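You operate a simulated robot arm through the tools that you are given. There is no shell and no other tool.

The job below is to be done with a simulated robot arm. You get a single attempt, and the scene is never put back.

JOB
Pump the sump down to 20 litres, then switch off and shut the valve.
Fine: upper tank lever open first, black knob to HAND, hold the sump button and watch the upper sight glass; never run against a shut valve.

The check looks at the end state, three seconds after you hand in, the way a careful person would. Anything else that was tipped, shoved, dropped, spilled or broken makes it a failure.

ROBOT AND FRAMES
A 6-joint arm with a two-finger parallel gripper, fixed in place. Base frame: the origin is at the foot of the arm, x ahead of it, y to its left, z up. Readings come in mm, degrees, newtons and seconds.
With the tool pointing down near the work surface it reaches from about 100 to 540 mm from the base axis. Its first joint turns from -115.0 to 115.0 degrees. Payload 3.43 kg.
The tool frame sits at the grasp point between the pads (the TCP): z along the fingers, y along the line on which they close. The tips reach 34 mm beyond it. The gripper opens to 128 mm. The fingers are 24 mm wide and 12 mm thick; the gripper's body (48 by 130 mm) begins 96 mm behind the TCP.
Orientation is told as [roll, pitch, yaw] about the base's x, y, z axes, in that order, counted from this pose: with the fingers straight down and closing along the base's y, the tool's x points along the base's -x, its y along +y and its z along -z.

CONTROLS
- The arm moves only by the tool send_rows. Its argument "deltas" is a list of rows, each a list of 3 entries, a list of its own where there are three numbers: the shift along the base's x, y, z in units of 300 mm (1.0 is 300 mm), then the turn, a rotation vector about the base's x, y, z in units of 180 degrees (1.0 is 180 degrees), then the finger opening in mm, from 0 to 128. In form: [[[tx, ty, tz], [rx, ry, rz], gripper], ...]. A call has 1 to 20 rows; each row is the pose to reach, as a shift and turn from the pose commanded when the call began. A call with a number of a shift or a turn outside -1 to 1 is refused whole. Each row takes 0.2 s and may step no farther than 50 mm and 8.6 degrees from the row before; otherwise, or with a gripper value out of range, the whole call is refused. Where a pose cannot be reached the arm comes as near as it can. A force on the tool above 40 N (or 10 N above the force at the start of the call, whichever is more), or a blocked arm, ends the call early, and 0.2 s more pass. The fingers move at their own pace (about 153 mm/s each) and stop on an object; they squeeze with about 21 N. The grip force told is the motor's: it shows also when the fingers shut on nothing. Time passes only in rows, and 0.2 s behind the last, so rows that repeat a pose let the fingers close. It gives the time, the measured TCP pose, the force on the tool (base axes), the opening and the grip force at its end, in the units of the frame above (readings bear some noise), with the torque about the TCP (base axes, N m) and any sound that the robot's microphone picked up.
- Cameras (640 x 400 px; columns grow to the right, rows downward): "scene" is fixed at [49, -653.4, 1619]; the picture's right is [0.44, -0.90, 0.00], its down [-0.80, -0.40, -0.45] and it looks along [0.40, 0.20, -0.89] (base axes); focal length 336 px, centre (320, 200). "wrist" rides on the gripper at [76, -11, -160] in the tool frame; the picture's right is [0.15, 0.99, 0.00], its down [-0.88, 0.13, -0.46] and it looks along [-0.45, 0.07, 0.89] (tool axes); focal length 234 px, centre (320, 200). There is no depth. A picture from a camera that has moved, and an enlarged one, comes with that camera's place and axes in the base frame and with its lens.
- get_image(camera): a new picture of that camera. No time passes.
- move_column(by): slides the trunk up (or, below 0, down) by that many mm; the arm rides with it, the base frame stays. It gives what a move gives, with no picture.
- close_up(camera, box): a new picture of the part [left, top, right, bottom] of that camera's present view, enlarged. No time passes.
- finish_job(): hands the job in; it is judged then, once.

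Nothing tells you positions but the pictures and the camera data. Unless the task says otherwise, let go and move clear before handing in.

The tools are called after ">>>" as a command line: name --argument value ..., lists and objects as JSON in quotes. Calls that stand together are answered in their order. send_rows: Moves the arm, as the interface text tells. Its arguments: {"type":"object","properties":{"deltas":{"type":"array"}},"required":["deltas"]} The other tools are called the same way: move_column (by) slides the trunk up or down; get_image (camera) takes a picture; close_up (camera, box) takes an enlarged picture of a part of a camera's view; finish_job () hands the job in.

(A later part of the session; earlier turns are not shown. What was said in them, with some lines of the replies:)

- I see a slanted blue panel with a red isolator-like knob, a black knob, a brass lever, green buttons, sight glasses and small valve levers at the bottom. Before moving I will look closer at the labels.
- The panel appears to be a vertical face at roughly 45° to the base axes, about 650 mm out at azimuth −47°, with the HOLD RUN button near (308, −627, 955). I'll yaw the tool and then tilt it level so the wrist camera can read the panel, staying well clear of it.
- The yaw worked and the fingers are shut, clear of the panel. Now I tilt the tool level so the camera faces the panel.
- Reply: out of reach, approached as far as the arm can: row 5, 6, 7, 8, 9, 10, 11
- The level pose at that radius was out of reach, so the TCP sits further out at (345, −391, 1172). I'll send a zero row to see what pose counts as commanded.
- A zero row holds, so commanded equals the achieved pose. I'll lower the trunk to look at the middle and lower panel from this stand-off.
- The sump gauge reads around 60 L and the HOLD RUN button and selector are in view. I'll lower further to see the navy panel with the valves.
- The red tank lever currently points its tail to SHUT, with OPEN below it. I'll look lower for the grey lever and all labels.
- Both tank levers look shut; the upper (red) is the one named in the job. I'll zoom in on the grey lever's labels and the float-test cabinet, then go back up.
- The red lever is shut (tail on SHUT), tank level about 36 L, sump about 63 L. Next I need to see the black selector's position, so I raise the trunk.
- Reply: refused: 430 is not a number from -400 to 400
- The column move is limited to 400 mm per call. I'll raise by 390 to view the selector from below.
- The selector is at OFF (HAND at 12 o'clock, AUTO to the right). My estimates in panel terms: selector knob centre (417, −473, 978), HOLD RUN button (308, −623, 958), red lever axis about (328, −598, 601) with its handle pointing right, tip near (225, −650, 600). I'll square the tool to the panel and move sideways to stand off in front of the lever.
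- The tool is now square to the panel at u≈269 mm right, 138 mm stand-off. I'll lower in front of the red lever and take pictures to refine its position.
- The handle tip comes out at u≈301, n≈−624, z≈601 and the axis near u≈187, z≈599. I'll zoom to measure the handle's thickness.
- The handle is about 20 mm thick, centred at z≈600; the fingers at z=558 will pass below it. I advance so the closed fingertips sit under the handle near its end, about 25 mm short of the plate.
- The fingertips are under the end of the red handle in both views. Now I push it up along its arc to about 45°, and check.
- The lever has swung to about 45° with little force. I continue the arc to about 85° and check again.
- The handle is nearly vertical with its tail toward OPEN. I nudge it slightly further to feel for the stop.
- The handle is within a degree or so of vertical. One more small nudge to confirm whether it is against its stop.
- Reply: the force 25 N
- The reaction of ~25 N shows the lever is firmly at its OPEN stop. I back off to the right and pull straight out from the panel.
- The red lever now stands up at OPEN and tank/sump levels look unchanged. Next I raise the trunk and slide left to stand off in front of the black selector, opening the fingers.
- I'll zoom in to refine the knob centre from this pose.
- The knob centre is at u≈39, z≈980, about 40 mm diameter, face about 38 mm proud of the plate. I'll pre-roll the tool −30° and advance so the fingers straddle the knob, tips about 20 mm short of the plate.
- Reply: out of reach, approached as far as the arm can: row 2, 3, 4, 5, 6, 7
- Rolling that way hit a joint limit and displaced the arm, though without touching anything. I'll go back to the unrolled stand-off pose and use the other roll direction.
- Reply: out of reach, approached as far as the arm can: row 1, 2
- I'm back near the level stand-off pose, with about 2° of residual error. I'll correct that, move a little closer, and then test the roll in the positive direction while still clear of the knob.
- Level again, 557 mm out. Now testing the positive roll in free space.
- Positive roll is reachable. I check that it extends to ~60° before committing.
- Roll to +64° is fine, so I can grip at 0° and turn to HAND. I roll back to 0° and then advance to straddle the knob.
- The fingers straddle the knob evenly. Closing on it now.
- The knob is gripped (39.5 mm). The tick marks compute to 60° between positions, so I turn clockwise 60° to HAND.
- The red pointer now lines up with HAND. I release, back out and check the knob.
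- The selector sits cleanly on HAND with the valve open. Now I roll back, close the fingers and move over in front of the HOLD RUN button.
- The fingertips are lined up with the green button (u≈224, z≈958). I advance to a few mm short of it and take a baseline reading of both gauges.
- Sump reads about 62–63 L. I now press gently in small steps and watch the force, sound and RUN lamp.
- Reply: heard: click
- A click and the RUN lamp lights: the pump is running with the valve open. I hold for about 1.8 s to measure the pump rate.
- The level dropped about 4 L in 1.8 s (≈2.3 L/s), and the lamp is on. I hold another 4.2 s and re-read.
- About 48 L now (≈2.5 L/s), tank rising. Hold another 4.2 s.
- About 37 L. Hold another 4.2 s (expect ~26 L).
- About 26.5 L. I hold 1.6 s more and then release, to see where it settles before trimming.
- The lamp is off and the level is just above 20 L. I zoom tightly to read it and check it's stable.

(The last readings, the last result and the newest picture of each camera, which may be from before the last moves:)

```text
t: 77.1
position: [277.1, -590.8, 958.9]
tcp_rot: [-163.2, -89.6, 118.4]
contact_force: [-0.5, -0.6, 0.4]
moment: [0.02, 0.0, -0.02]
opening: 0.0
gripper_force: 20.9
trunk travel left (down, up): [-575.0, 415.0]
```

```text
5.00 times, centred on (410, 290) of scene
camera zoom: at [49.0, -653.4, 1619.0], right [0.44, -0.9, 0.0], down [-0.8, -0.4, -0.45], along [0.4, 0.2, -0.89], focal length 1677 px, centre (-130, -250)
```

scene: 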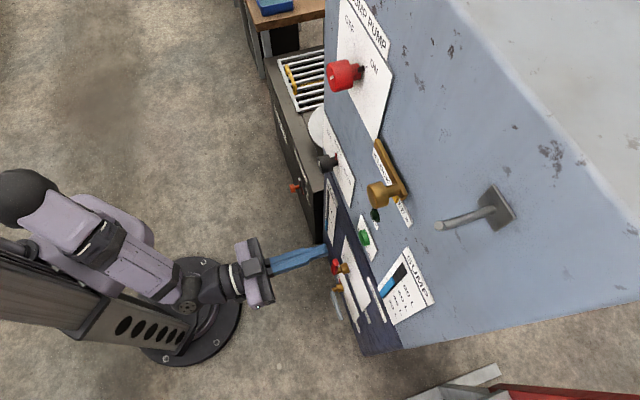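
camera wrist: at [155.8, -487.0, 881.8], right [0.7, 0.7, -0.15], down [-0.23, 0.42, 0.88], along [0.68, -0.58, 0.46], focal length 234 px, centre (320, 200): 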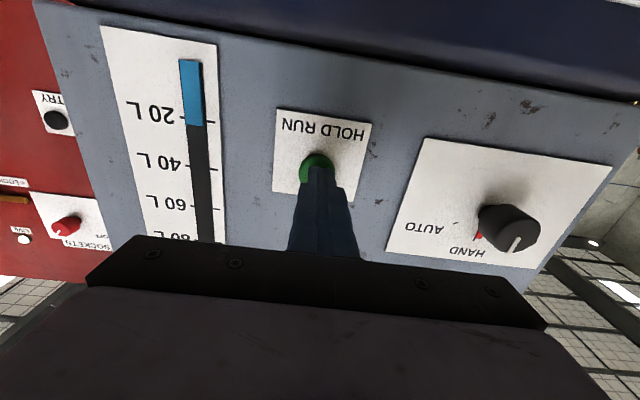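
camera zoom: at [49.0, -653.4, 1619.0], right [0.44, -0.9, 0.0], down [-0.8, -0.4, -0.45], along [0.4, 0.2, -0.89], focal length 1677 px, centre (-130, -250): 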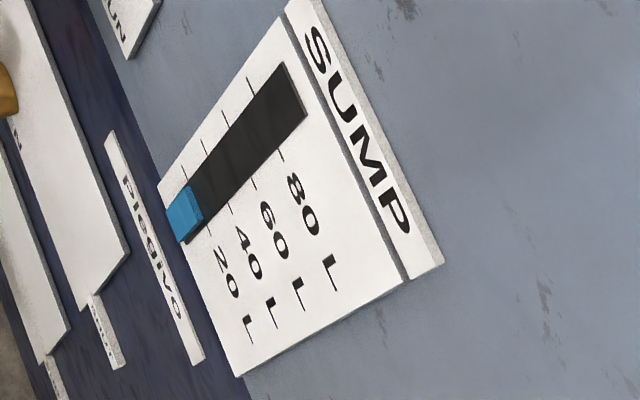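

The level is stable at about 22.0 L, so there's no run-on. I give a short timed press of about 0.55 s (≈1.4 L).

>>> send_rows --deltas '[[[0.0236, -0.0236, 0], [0, 0, 0], 0], [[0.0236, -0.0236, 0], [0, 0, 0], 0], [[0.0236, -0.0236, 0], [0, 0, 0], 0], [[0, 0, 0], [0, 0, 0], 0], [[0, 0, 0], [0, 0, 0], 0]]'

>>> close_up --camera "wrist" --box '[160, 90, 240, 140]'

>>> close_up --camera "scene" --box '[320, 200, 450, 330]'

```text
t: 78.3
position: [277.4, -589.4, 958.5]
tcp_rot: [-160.7, -89.8, 116.0]
contact_force: [0.2, 0.4, -0.2]
moment: [-0.04, 0.0, -0.01]
opening: 0.0
gripper_force: 20.7
trunk travel left (down, up): [-575.0, 415.0]
heard: click
```

```text
8.00 times, centred on (200, 115) of wrist
camera zoom: at [156.6, -486.6, 881.2], right [0.7, 0.7, -0.15], down [-0.23, 0.42, 0.88], along [0.68, -0.58, 0.46], focal length 1873 px, centre (1280, 880)
```

zoom: 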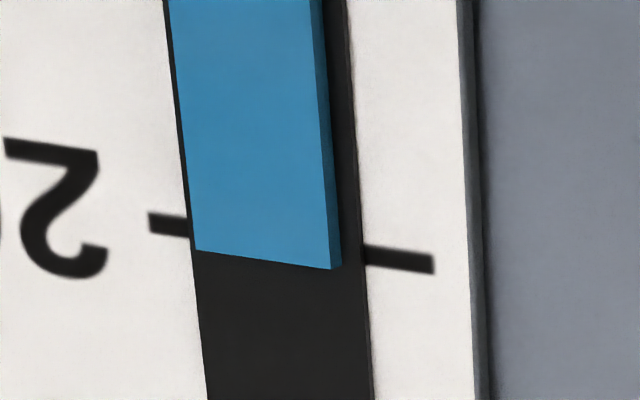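

```text
3.08 times, centred on (385, 265) of scene
camera zoom: at [49.0, -653.4, 1619.0], right [0.44, -0.9, 0.0], down [-0.8, -0.4, -0.45], along [0.4, 0.2, -0.89], focal length 1032 px, centre (120, 0)
```

zoom: 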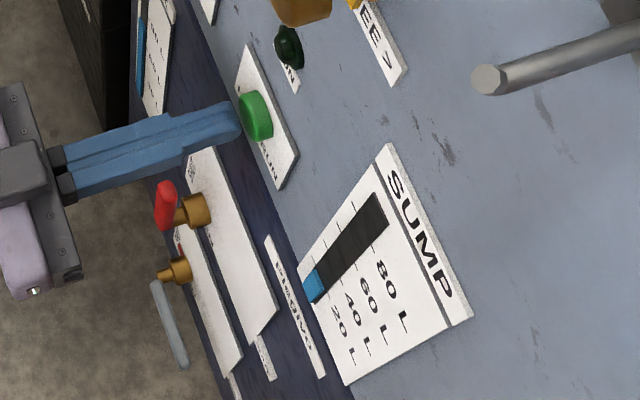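

Now about 20.7 L. One more very short press (~0.3 s, ≈0.75 L) should bring it to 20.

>>> send_rows --deltas '[[[0.0236, -0.0236, 0], [0, 0, 0], 0], [[0.0236, -0.0236, 0], [0, 0, 0], 0], [[0, 0, 0], [0, 0, 0], 0], [[0, 0, 0], [0, 0, 0], 0], [[0, 0, 0], [0, 0, 0], 0]]'

>>> close_up --camera "wrist" --box '[160, 90, 240, 140]'

>>> close_up --camera "scene" --box '[370, 250, 450, 330]'

```text
t: 79.5
position: [276.2, -590.1, 957.4]
tcp_rot: [-162.2, -89.7, 117.5]
contact_force: [-0.4, 0.4, -0.2]
moment: [-0.04, 0.02, 0.01]
opening: 0.0
gripper_force: 21.1
trunk travel left (down, up): [-575.0, 415.0]
heard: click
```

```text
8.00 times, centred on (200, 115) of wrist
camera zoom: at [155.9, -487.1, 881.9], right [0.7, 0.7, -0.15], down [-0.23, 0.42, 0.88], along [0.68, -0.58, 0.46], focal length 1873 px, centre (1280, 880)
```

zoom: 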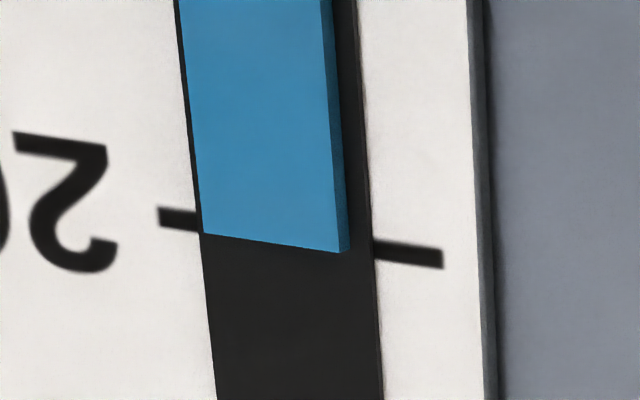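

```text
5.00 times, centred on (410, 290) of scene
camera zoom: at [49.0, -653.4, 1619.0], right [0.44, -0.9, 0.0], down [-0.8, -0.4, -0.45], along [0.4, 0.2, -0.89], focal length 1677 px, centre (-130, -250)
```

zoom: 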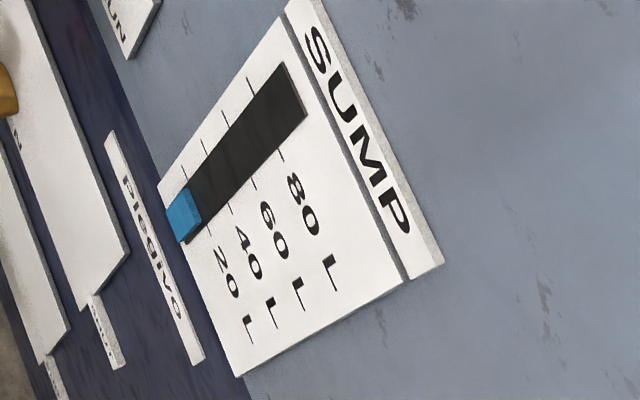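

The sump reads about 20.2 L, on the mark, with the pump stopped. Now I back off and return to the selector to turn it OFF.

>>> send_rows --deltas '[[[-0.08, 0.08, 0], [0, 0, 0], 0], [[-0.158, 0.158, 0], [0, 0, 0], 0], [[-0.072, 0.244, 0.014], [0, 0, 0], 0], [[0.014, 0.33, 0.028], [0, 0, 0], 0], [[0.1, 0.416, 0.042], [0, 0, 0], 0], [[0.187, 0.503, 0.057], [0, 0, 0], 0], [[0.274, 0.59, 0.0707], [0, 0, 0], 20], [[0.274, 0.59, 0.0707], [0, 0, 0], 60]]'

>>> send_rows --deltas '[[[0, 0, 0], [0.0295, -0.0295, 0], 76], [[0, 0, 0], [0.0589, -0.0589, 0], 76], [[0, 0, 0], [0.0884, -0.0884, 0], 76], [[0, 0, 0], [0.1179, -0.1179, 0], 76], [[0, 0, 0], [0.1473, -0.1473, 0], 76], [[0, 0, 0], [0.1768, -0.1768, 0], 76], [[0, 0, 0], [0.2062, -0.2062, 0], 76], [[0, 0, 0], [0.2357, -0.2357, 0], 76], [[0, 0, 0], [0.2357, -0.2357, 0], 76]]'

>>> get_image --camera "wrist"

>>> close_up --camera "scene" --box '[240, 110, 400, 210]'

```text
t: 81.3
position: [357.5, -416.6, 978.0]
tcp_rot: [-157.8, -89.8, 113.0]
contact_force: [0.4, 0.5, -0.5]
moment: [-0.01, 0.01, 0.02]
opening: 60.3
gripper_force: 0.0
trunk travel left (down, up): [-575.0, 415.0]
```

```text
t: 83.3
position: [358.3, -412.9, 979.3]
tcp_rot: [90.3, -30.0, -135.3]
contact_force: [-0.2, -0.2, -1.0]
moment: [-0.01, -0.03, -0.05]
opening: 76.0
gripper_force: 0.0
trunk travel left (down, up): [-575.0, 415.0]
```

```text
taken
camera wrist: at [289.2, -258.9, 930.4], right [0.44, 0.44, 0.78], down [-0.82, -0.17, 0.55], along [0.37, -0.88, 0.29], focal length 234 px, centre (320, 200)
```

wrist: 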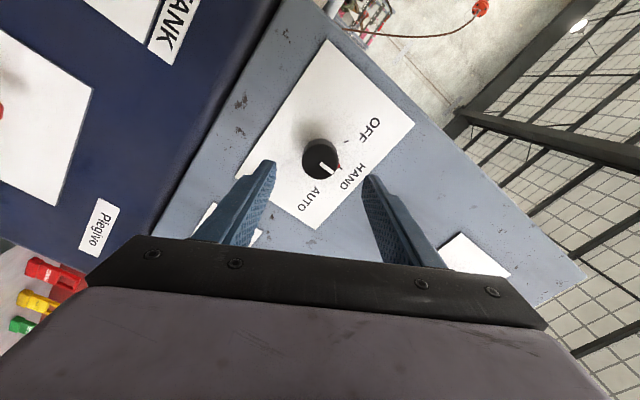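

```text
4.00 times, centred on (320, 160) of scene
camera zoom: at [49.0, -653.4, 1619.0], right [0.44, -0.9, 0.0], down [-0.8, -0.4, -0.45], along [0.4, 0.2, -0.89], focal length 1342 px, centre (320, 360)
```

zoom: 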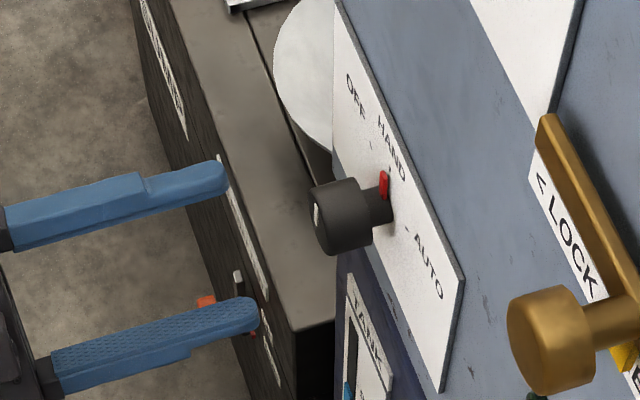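

The selector is still on HAND and I'm lined up at +60° roll. I advance onto the knob.

>>> send_rows --deltas '[[[0.038, -0.038, 0.003], [0, 0, 0], 76], [[0.076, -0.076, 0.0057], [0, 0, 0], 76], [[0.114, -0.114, 0.0057], [0, 0, 0], 76], [[0.1515, -0.1515, 0.0057], [0, 0, 0], 76], [[0.1515, -0.1515, 0.0057], [0, 0, 0], 76]]'

>>> get_image --camera "wrist"

>>> close_up --camera "scene" --box '[240, 110, 400, 210]'

```text
t: 84.5
position: [404.4, -459.0, 981.0]
tcp_rot: [90.3, -30.1, -135.4]
contact_force: [0.5, -0.1, -0.3]
moment: [0.02, -0.02, 0.02]
opening: 76.0
gripper_force: 0.1
trunk travel left (down, up): [-575.0, 415.0]
```

```text
taken
camera wrist: at [335.8, -303.9, 932.7], right [0.44, 0.44, 0.78], down [-0.82, -0.17, 0.55], along [0.37, -0.88, 0.29], focal length 234 px, centre (320, 200)
```

wrist: 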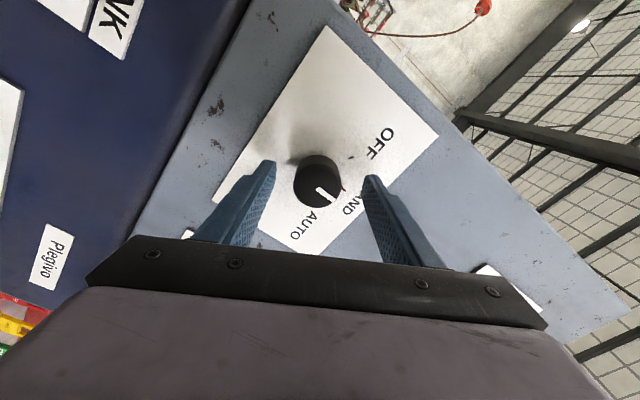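

```text
4.00 times, centred on (320, 160) of scene
camera zoom: at [49.0, -653.4, 1619.0], right [0.44, -0.9, 0.0], down [-0.8, -0.4, -0.45], along [0.4, 0.2, -0.89], focal length 1342 px, centre (320, 360)
```

zoom: 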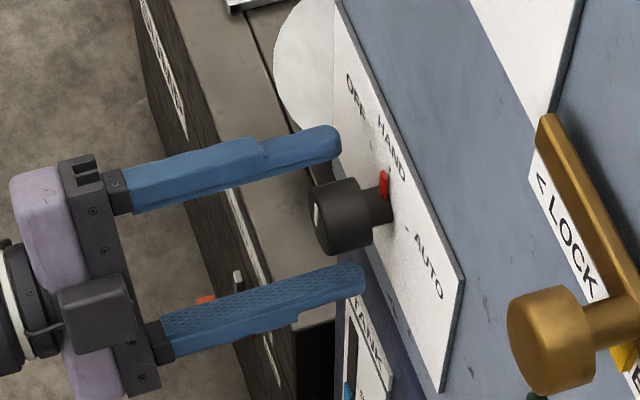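

The fingers straddle the knob. Closing, with a 1 mm correction.

>>> send_rows --deltas '[[[-0.0028, -0.0028, 0], [0, 0, 0], 60], [[-0.0028, -0.0028, 0], [0, 0, 0], 40], [[-0.0028, -0.0028, 0], [0, 0, 0], 25], [[-0.0028, -0.0028, 0], [0, 0, 0], 25]]'

```text
t: 85.5
position: [403.3, -460.0, 979.4]
tcp_rot: [90.0, -30.0, -135.2]
contact_force: [-2.6, -2.7, -6.6]
moment: [-0.42, -0.48, -0.06]
opening: 39.8
gripper_force: 45.2
trunk travel left (down, up): [-575.0, 415.0]
```

Gripped. I turn counter-clockwise 60° to OFF.

>>> send_rows --deltas '[[[0, 0, -0.0025], [-0.0295, 0.0295, 0], 25], [[0, 0, -0.0025], [-0.0589, 0.0589, 0], 25], [[0, 0, -0.0025], [-0.0884, 0.0884, 0], 25], [[0, 0, -0.0025], [-0.1179, 0.1179, 0], 25], [[0, 0, -0.0025], [-0.1473, 0.1473, 0], 25], [[0, 0, -0.0025], [-0.1768, 0.1768, 0], 25], [[0, 0, -0.0025], [-0.2062, 0.2062, 0], 25], [[0, 0, -0.0025], [-0.2357, 0.2357, 0], 25], [[0, 0, -0.0025], [-0.2357, 0.2357, 0], 25]]'

>>> get_image --camera "wrist"

>>> close_up --camera "scene" --box '[240, 110, 400, 210]'

```text
t: 87.5
position: [403.4, -460.9, 980.2]
tcp_rot: [-150.2, -89.7, 105.4]
contact_force: [1.9, 1.3, 2.3]
moment: [0.11, 0.15, -0.46]
opening: 39.8
gripper_force: 44.5
trunk travel left (down, up): [-575.0, 415.0]
```

```text
taken
camera wrist: at [282.9, -356.5, 903.0], right [0.7, 0.7, -0.15], down [-0.23, 0.42, 0.88], along [0.68, -0.58, 0.46], focal length 234 px, centre (320, 200)
```

wrist: 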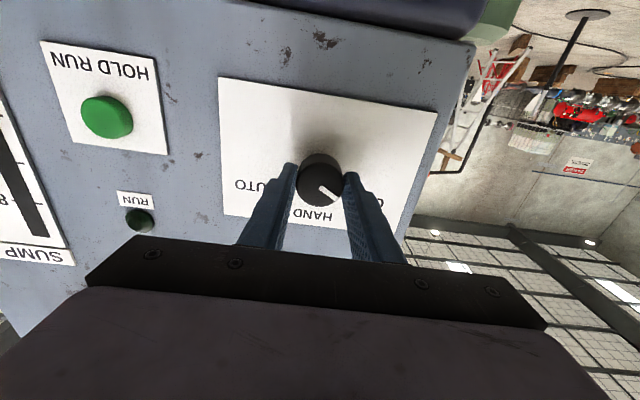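

```text
4.00 times, centred on (320, 160) of scene
camera zoom: at [49.0, -653.4, 1619.0], right [0.44, -0.9, 0.0], down [-0.8, -0.4, -0.45], along [0.4, 0.2, -0.89], focal length 1342 px, centre (320, 360)
```

zoom: 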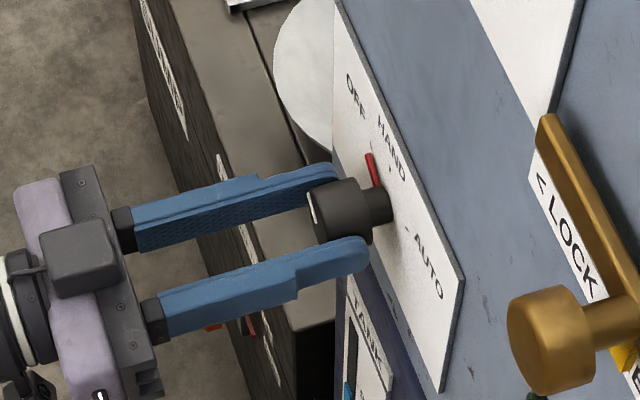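

The pointer is back at OFF exactly as it was originally. I release and retreat, then check it.

>>> send_rows --deltas '[[[0, 0, 0], [0, 0, 0], 60], [[0, 0, 0], [0, 0, 0], 76], [[-0.05, 0.05, 0], [0, 0, 0], 76], [[-0.1, 0.1, 0], [0, 0, 0], 76], [[-0.16, 0.16, 0], [0, 0, 0], 76], [[-0.16, 0.16, 0], [0, 0, 0], 76]]'

>>> get_image --camera "wrist"

>>> close_up --camera "wrist" --box '[240, 75, 400, 200]'

>>> close_up --camera "scene" --box '[280, 120, 380, 190]'

```text
t: 88.9
position: [354.5, -411.4, 977.9]
tcp_rot: [-164.7, -89.7, 119.8]
contact_force: [0.5, 0.9, 1.2]
moment: [0.01, -0.01, 0.02]
opening: 76.0
gripper_force: 0.1
trunk travel left (down, up): [-575.0, 415.0]
```

```text
taken
camera wrist: at [234.2, -308.2, 901.5], right [0.7, 0.7, -0.15], down [-0.23, 0.42, 0.88], along [0.68, -0.58, 0.45], focal length 234 px, centre (320, 200)
```

wrist: 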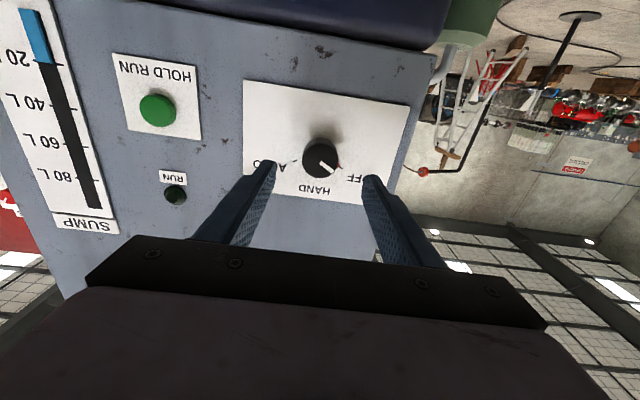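

```text
3.20 times, centred on (320, 138) of wrist
camera zoom: at [234.2, -308.2, 901.5], right [0.7, 0.7, -0.15], down [-0.23, 0.42, 0.88], along [0.68, -0.58, 0.45], focal length 749 px, centre (320, 400)
```

zoom: 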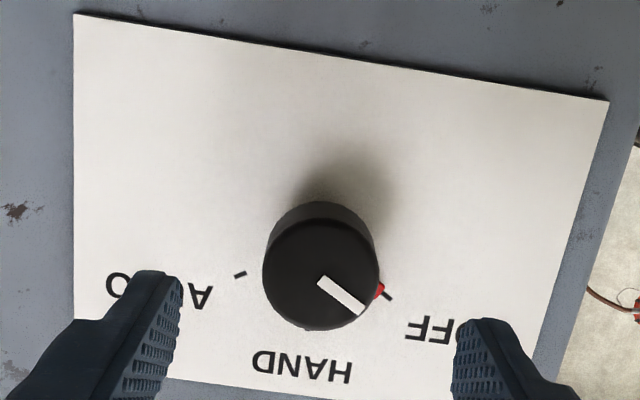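

```text
5.71 times, centred on (330, 155) of scene
camera zoom: at [49.0, -653.4, 1619.0], right [0.44, -0.9, 0.0], down [-0.8, -0.4, -0.45], along [0.4, 0.2, -0.89], focal length 1917 px, centre (263, 457)
```

zoom: 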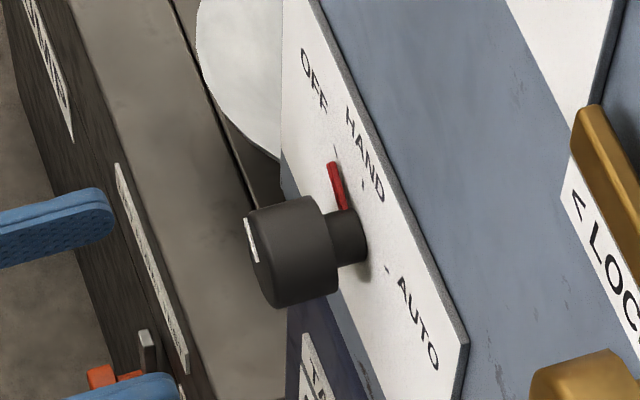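

Selector confirmed at OFF, RUN lamp dark. Now I close the fingers, move left of the red lever's upright handle and lower to its height to shut it.

>>> send_rows --deltas '[[[-0.072, -0.056, 0], [0, 0, 0], 40], [[-0.144, -0.112, 0], [0, 0, 0], 10], [[-0.216, -0.168, 0], [0, 0, 0], 0], [[-0.288, -0.2244, 0], [0, 0, 0], 0], [[-0.288, -0.2244, 0], [0, 0, 0], 0]]'

>>> move_column --by -284.5

>>> get_image --camera "wrist"

>>> close_up --camera "scene" --box '[240, 230, 400, 340]'

```text
t: 90.1
position: [269.7, -479.1, 978.8]
tcp_rot: [-167.3, -89.8, 122.3]
contact_force: [-0.3, 0.3, 0.0]
moment: [-0.02, 0.0, 0.02]
opening: 0.0
gripper_force: 21.0
trunk travel left (down, up): [-575.0, 415.0]
```

```text
t: 93.0
position: [269.9, -478.5, 694.1]
tcp_rot: [-163.9, -89.7, 119.0]
contact_force: [-1.1, -0.1, -0.1]
moment: [0.02, -0.02, 0.03]
opening: 0.1
gripper_force: 20.6
trunk travel left (down, up): [-291.0, 699.0]
```

```text
taken
camera wrist: at [149.1, -375.0, 617.1], right [0.7, 0.7, -0.15], down [-0.23, 0.42, 0.88], along [0.68, -0.58, 0.45], focal length 234 px, centre (320, 200)
```

wrist: 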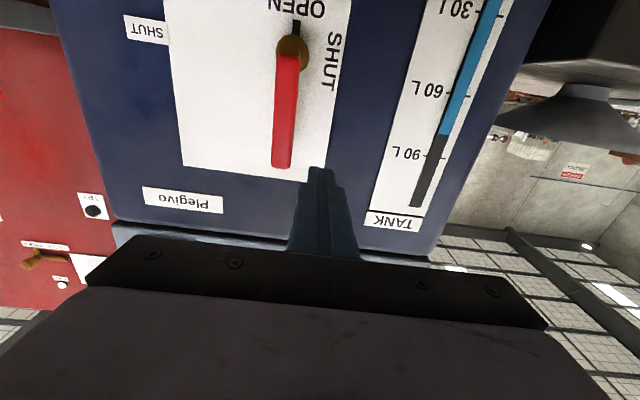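

```text
3.64 times, centred on (320, 285) of scene
camera zoom: at [49.0, -653.4, 1619.0], right [0.44, -0.9, 0.0], down [-0.8, -0.4, -0.45], along [0.4, 0.2, -0.89], focal length 1220 px, centre (320, -109)
```

zoom: 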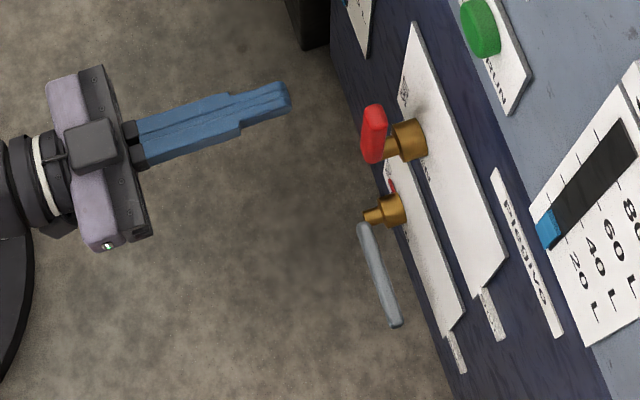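

Tank ≈79 L, sump ≈20 L, lever upright. I advance so the fingertips sit just left of the handle's upper part.

>>> send_rows --deltas '[[[0.045, -0.045, 0], [0, 0, 0], 0], [[0.09, -0.09, 0], [0, 0, 0], 0], [[0.135, -0.135, 0], [0, 0, 0], 0], [[0.1777, -0.1777, 0], [0, 0, 0], 0], [[0.1777, -0.1777, 0], [0, 0, 0], 0]]'

>>> get_image --camera "wrist"

>>> close_up --camera "scene" --box '[240, 230, 400, 340]'

```text
t: 94.2
position: [323.1, -533.4, 692.5]
tcp_rot: [-166.6, -89.7, 121.7]
contact_force: [-0.5, -0.2, -0.6]
moment: [-0.01, 0.02, 0.03]
opening: 0.0
gripper_force: 20.9
trunk travel left (down, up): [-291.0, 699.0]
```

```text
taken
camera wrist: at [203.3, -429.4, 616.2], right [0.7, 0.7, -0.15], down [-0.23, 0.42, 0.88], along [0.68, -0.58, 0.45], focal length 234 px, centre (320, 200)
```

wrist: 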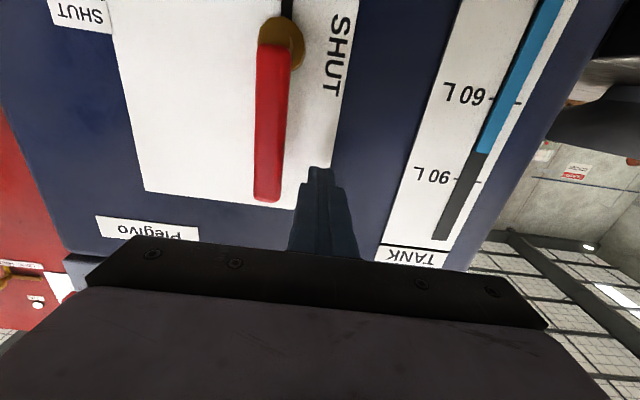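

```text
3.64 times, centred on (320, 285) of scene
camera zoom: at [49.0, -653.4, 1619.0], right [0.44, -0.9, 0.0], down [-0.8, -0.4, -0.45], along [0.4, 0.2, -0.89], focal length 1220 px, centre (320, -109)
```

zoom: 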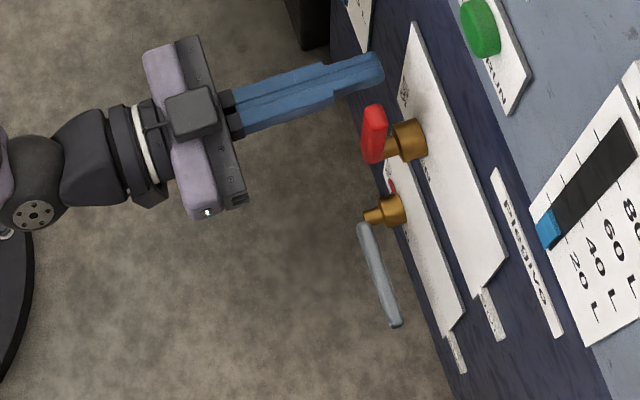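

The fingertips are beside the handle on its left. I now push it clockwise, first to about 45°.

>>> send_rows --deltas '[[[-0.0212, -0.0212, 0], [0, 0, 0], 0], [[-0.0431, -0.0431, -0.001], [0, 0, 0], 0], [[-0.0625, -0.0625, 0.0017], [0, 0, 0], 0], [[-0.082, -0.082, 0.004], [0, 0, 0], 0], [[-0.1016, -0.1016, 0.0043], [0, 0, 0], 0], [[-0.1211, -0.1211, 0.002], [0, 0, 0], 0], [[-0.1405, -0.1405, -0.0027], [0, 0, 0], 0], [[-0.1593, -0.1593, -0.01], [0, 0, 0], 0], [[-0.1777, -0.1777, -0.0193], [0, 0, 0], 0], [[-0.1956, -0.1956, -0.031], [0, 0, 0], 0], [[-0.2128, -0.2128, -0.0447], [0, 0, 0], 0]]'

>>> get_image --camera "wrist"

>>> close_up --camera "scene" --box '[240, 230, 400, 340]'

```text
t: 96.6
position: [257.8, -596.8, 678.7]
tcp_rot: [-168.6, -89.7, 123.6]
contact_force: [0.2, -0.1, -0.3]
moment: [0.01, -0.03, -0.01]
opening: 0.0
gripper_force: 20.7
trunk travel left (down, up): [-291.0, 699.0]
```

```text
taken
camera wrist: at [138.5, -492.9, 602.6], right [0.7, 0.7, -0.15], down [-0.23, 0.42, 0.88], along [0.68, -0.58, 0.45], focal length 234 px, centre (320, 200)
```

wrist: 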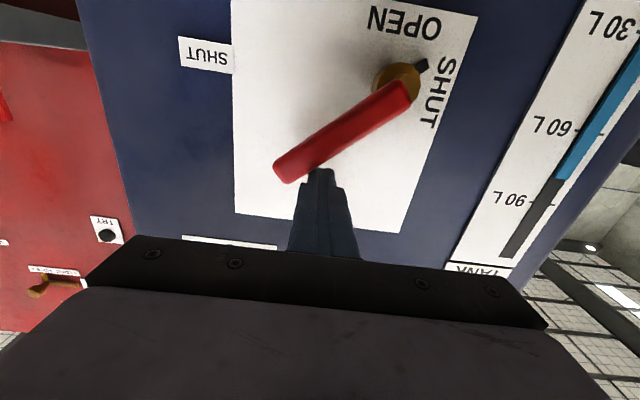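

```text
3.64 times, centred on (320, 285) of scene
camera zoom: at [49.0, -653.4, 1619.0], right [0.44, -0.9, 0.0], down [-0.8, -0.4, -0.45], along [0.4, 0.2, -0.89], focal length 1220 px, centre (320, -109)
```

zoom: 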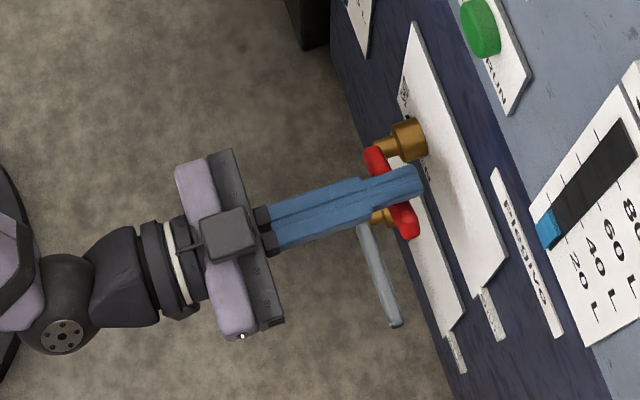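

It's moving nicely. I continue the arc down toward SHUT.

>>> send_rows --deltas '[[[-0.0158, -0.0158, -0.0157], [0, 0, 0], 0], [[-0.0311, -0.0311, -0.0337], [0, 0, 0], 0], [[-0.0448, -0.0448, -0.053], [0, 0, 0], 0], [[-0.0575, -0.0575, -0.0743], [0, 0, 0], 0], [[-0.0688, -0.0688, -0.097], [0, 0, 0], 0], [[-0.0787, -0.0787, -0.1207], [0, 0, 0], 0], [[-0.087, -0.087, -0.146], [0, 0, 0], 0], [[-0.0938, -0.0938, -0.172], [0, 0, 0], 0]]'

>>> get_image --camera "wrist"

>>> close_up --camera "scene" --box '[240, 230, 400, 340]'

```text
t: 98.4
position: [230.7, -623.7, 628.4]
tcp_rot: [-166.8, -89.7, 121.9]
contact_force: [0.4, -0.5, 0.1]
moment: [0.0, 0.0, 0.02]
opening: 0.0
gripper_force: 21.3
trunk travel left (down, up): [-291.0, 699.0]
```

```text
taken
camera wrist: at [110.3, -519.3, 551.7], right [0.7, 0.7, -0.15], down [-0.23, 0.42, 0.88], along [0.68, -0.58, 0.46], focal length 234 px, centre (320, 200)
```

wrist: 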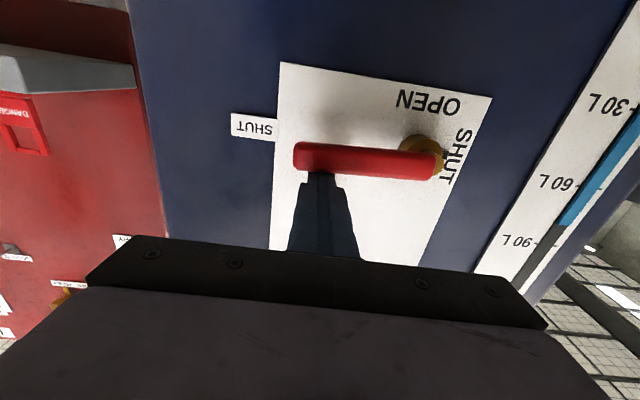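

```text
3.64 times, centred on (320, 285) of scene
camera zoom: at [49.0, -653.4, 1619.0], right [0.44, -0.9, 0.0], down [-0.8, -0.4, -0.45], along [0.4, 0.2, -0.89], focal length 1220 px, centre (320, -109)
```

zoom: 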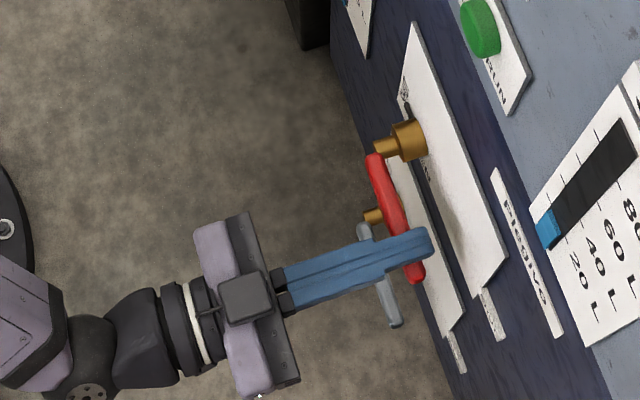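

Nearly shut. I push down in small steps until I feel the stop.

>>> send_rows --deltas '[[[-0.001, -0.001, -0.0067], [0, 0, 0], 0], [[-0.002, -0.002, -0.0133], [0, 0, 0], 0], [[-0.003, -0.003, -0.02], [0, 0, 0], 0], [[-0.003, -0.003, -0.02], [0, 0, 0], 0]]'

>>> close_up --camera "wrist" --box '[240, 60, 500, 220]'

```text
t: 99.4
position: [230.6, -625.4, 623.8]
tcp_rot: [-161.7, -89.7, 116.8]
contact_force: [-0.2, -0.2, 1.8]
moment: [-0.02, 0.0, 0.0]
opening: 0.0
gripper_force: 20.8
trunk travel left (down, up): [-291.0, 699.0]
```

```text
2.46 times, centred on (370, 140) of wrist
camera zoom: at [109.8, -520.8, 546.1], right [0.7, 0.7, -0.15], down [-0.23, 0.42, 0.88], along [0.68, -0.58, 0.46], focal length 576 px, centre (197, 348)
```

zoom: 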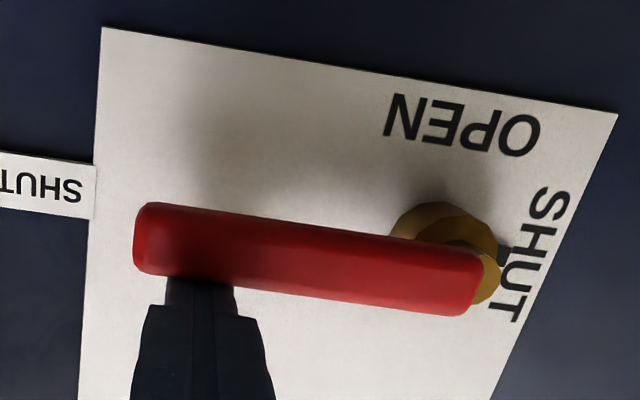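

Close to horizontal; a little further to confirm the stop.

>>> send_rows --deltas '[[[0, 0, -0.0067], [0, 0, 0], 0], [[0, 0, -0.0133], [0, 0, 0], 0], [[0, 0, -0.0133], [0, 0, 0], 0]]'

>>> close_up --camera "wrist" --box '[240, 60, 500, 220]'

```text
t: 100.2
position: [229.8, -625.5, 623.1]
tcp_rot: [-158.5, -89.2, 113.7]
contact_force: [2.4, -1.9, 15.7]
moment: [-0.11, -0.13, 0.19]
opening: 0.0
gripper_force: 21.0
trunk travel left (down, up): [-291.0, 699.0]
```

```text
2.46 times, centred on (370, 140) of wrist
camera zoom: at [109.9, -521.4, 544.6], right [0.7, 0.7, -0.15], down [-0.24, 0.42, 0.87], along [0.68, -0.57, 0.46], focal length 576 px, centre (197, 348)
```

zoom: 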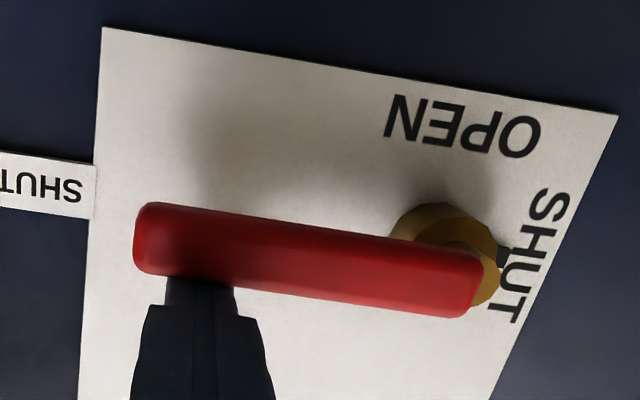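

The reaction rose to ~16 N without further movement, so the lever is at its SHUT stop. I lift off and retreat, then verify everything.

>>> send_rows --deltas '[[[0, 0, 0.03], [0, 0, 0], 0], [[0, 0, 0.07], [0, 0, 0], 0], [[-0.05, 0.05, 0.07], [0, 0, 0], 0], [[-0.1, 0.1, 0.07], [0, 0, 0], 0], [[-0.15, 0.15, 0.07], [0, 0, 0], 0], [[-0.19, 0.19, 0.07], [0, 0, 0], 0], [[-0.19, 0.19, 0.07], [0, 0, 0], 0]]'

>>> get_image --camera "wrist"

>>> close_up --camera "scene" --box '[240, 230, 400, 340]'

>>> close_up --camera "scene" --box '[370, 250, 450, 330]'

```text
t: 101.8
position: [171.4, -567.1, 639.6]
tcp_rot: [-160.1, -89.7, 115.3]
contact_force: [1.2, 0.1, 0.5]
moment: [-0.01, 0.04, 0.02]
opening: 0.1
gripper_force: 20.9
trunk travel left (down, up): [-291.0, 699.0]
```

```text
taken
camera wrist: at [50.8, -463.3, 563.5], right [0.7, 0.7, -0.15], down [-0.23, 0.42, 0.88], along [0.68, -0.58, 0.45], focal length 234 px, centre (320, 200)
```

wrist: 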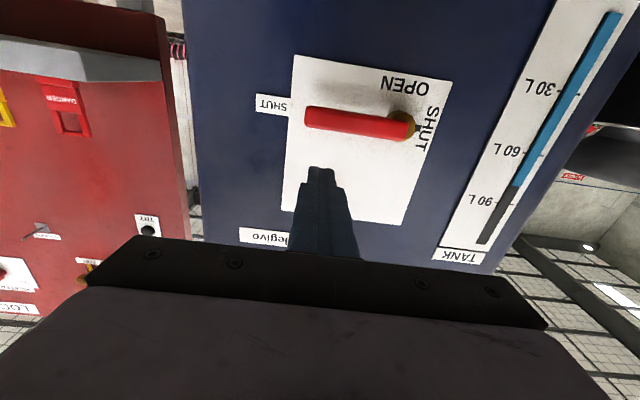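

```text
3.64 times, centred on (320, 285) of scene
camera zoom: at [49.0, -653.4, 1619.0], right [0.44, -0.9, 0.0], down [-0.8, -0.4, -0.45], along [0.4, 0.2, -0.89], focal length 1220 px, centre (320, -109)
```

zoom: 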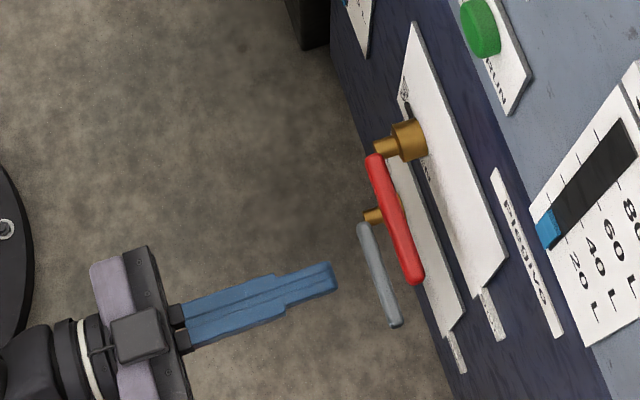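

```text
5.00 times, centred on (410, 290) of scene
camera zoom: at [49.0, -653.4, 1619.0], right [0.44, -0.9, 0.0], down [-0.8, -0.4, -0.45], along [0.4, 0.2, -0.89], focal length 1677 px, centre (-130, -250)
```

zoom: 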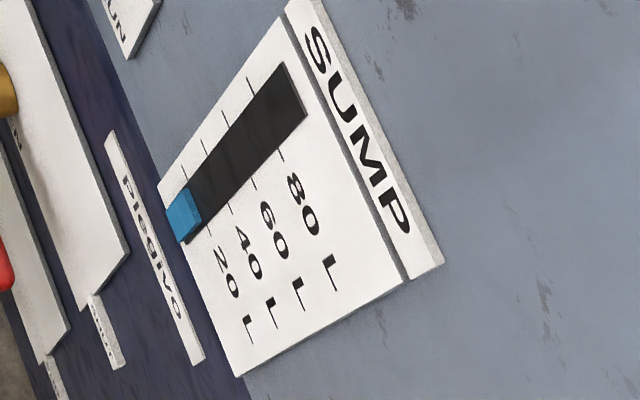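

The lever matches its original SHUT position. I raise the trunk for a final square-on reading of the sump glass, selector and lamp.

>>> move_column --by 365

>>> get_image --camera "wrist"

>>> close_up --camera "wrist" --box '[200, 50, 320, 125]'

>>> get_image --camera "scene"

```text
t: 105.3
position: [172.1, -566.2, 1004.3]
tcp_rot: [-163.1, -89.8, 118.2]
contact_force: [0.1, 0.0, 0.2]
moment: [0.01, -0.01, 0.01]
opening: 0.0
gripper_force: 20.7
trunk travel left (down, up): [-656.0, 334.0]
```

```text
taken
camera wrist: at [50.9, -463.5, 928.4], right [0.7, 0.7, -0.15], down [-0.23, 0.42, 0.88], along [0.68, -0.58, 0.45], focal length 234 px, centre (320, 200)
```

wrist: 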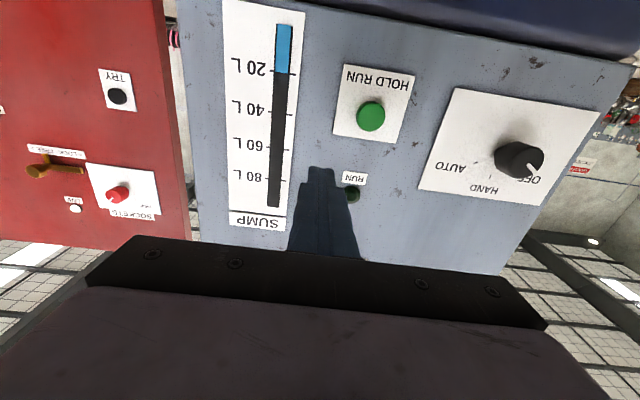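

```text
5.33 times, centred on (260, 88) of wrist
camera zoom: at [50.9, -463.5, 928.4], right [0.7, 0.7, -0.15], down [-0.23, 0.42, 0.88], along [0.68, -0.58, 0.45], focal length 1249 px, centre (640, 800)
```

zoom: 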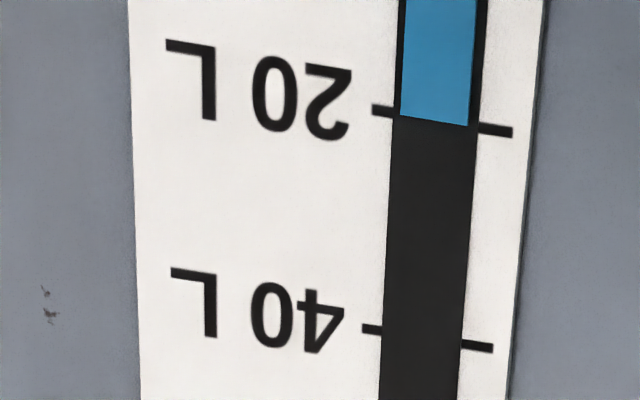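

```text
taken
```

scene: 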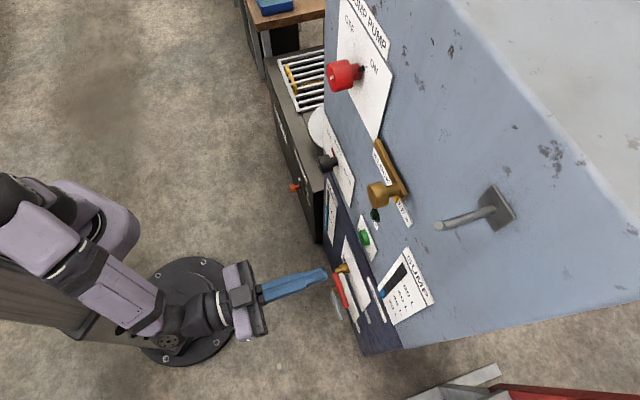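

Read at eye level, the sump is on the 20 L mark (about 20.1 L). The selector is on OFF, the RUN lamp is dark, the red lever is at its SHUT stop, and the arm is clear of the panel. Handing in.

>>> finish_job

```text
The job is handed in.
```

The sump is pumped down to about 20.1 L, the black selector is back at OFF and the upper tank lever is shut. I've handed the job in, but no result came back, so I don't know how it was judged.

- **Valve:** I opened the red upper tank lever to its OPEN stop before running anything. At the end I pushed it back to its SHUT stop.
- **Pumping:** With the selector on HAND, I held the HOLD RUN button and watched the SUMP sight glass. The level fell from about 62 L at roughly 2.5 L/s, and two short presses at the end brought it to the 20 L mark. It didn't drift after I let go of the button.
- **Switching off:** I took "switch off" to mean the black selector. I left the red SUMP PUMP switch at ON, as I found it.
- **Tank:** The tank rose from about 36 L to about 79 L, which matches what left the sump.

At one point the arm hit a joint limit while I lined up on the selector and moved off course, but it touched nothing. It finished clear of the panel.
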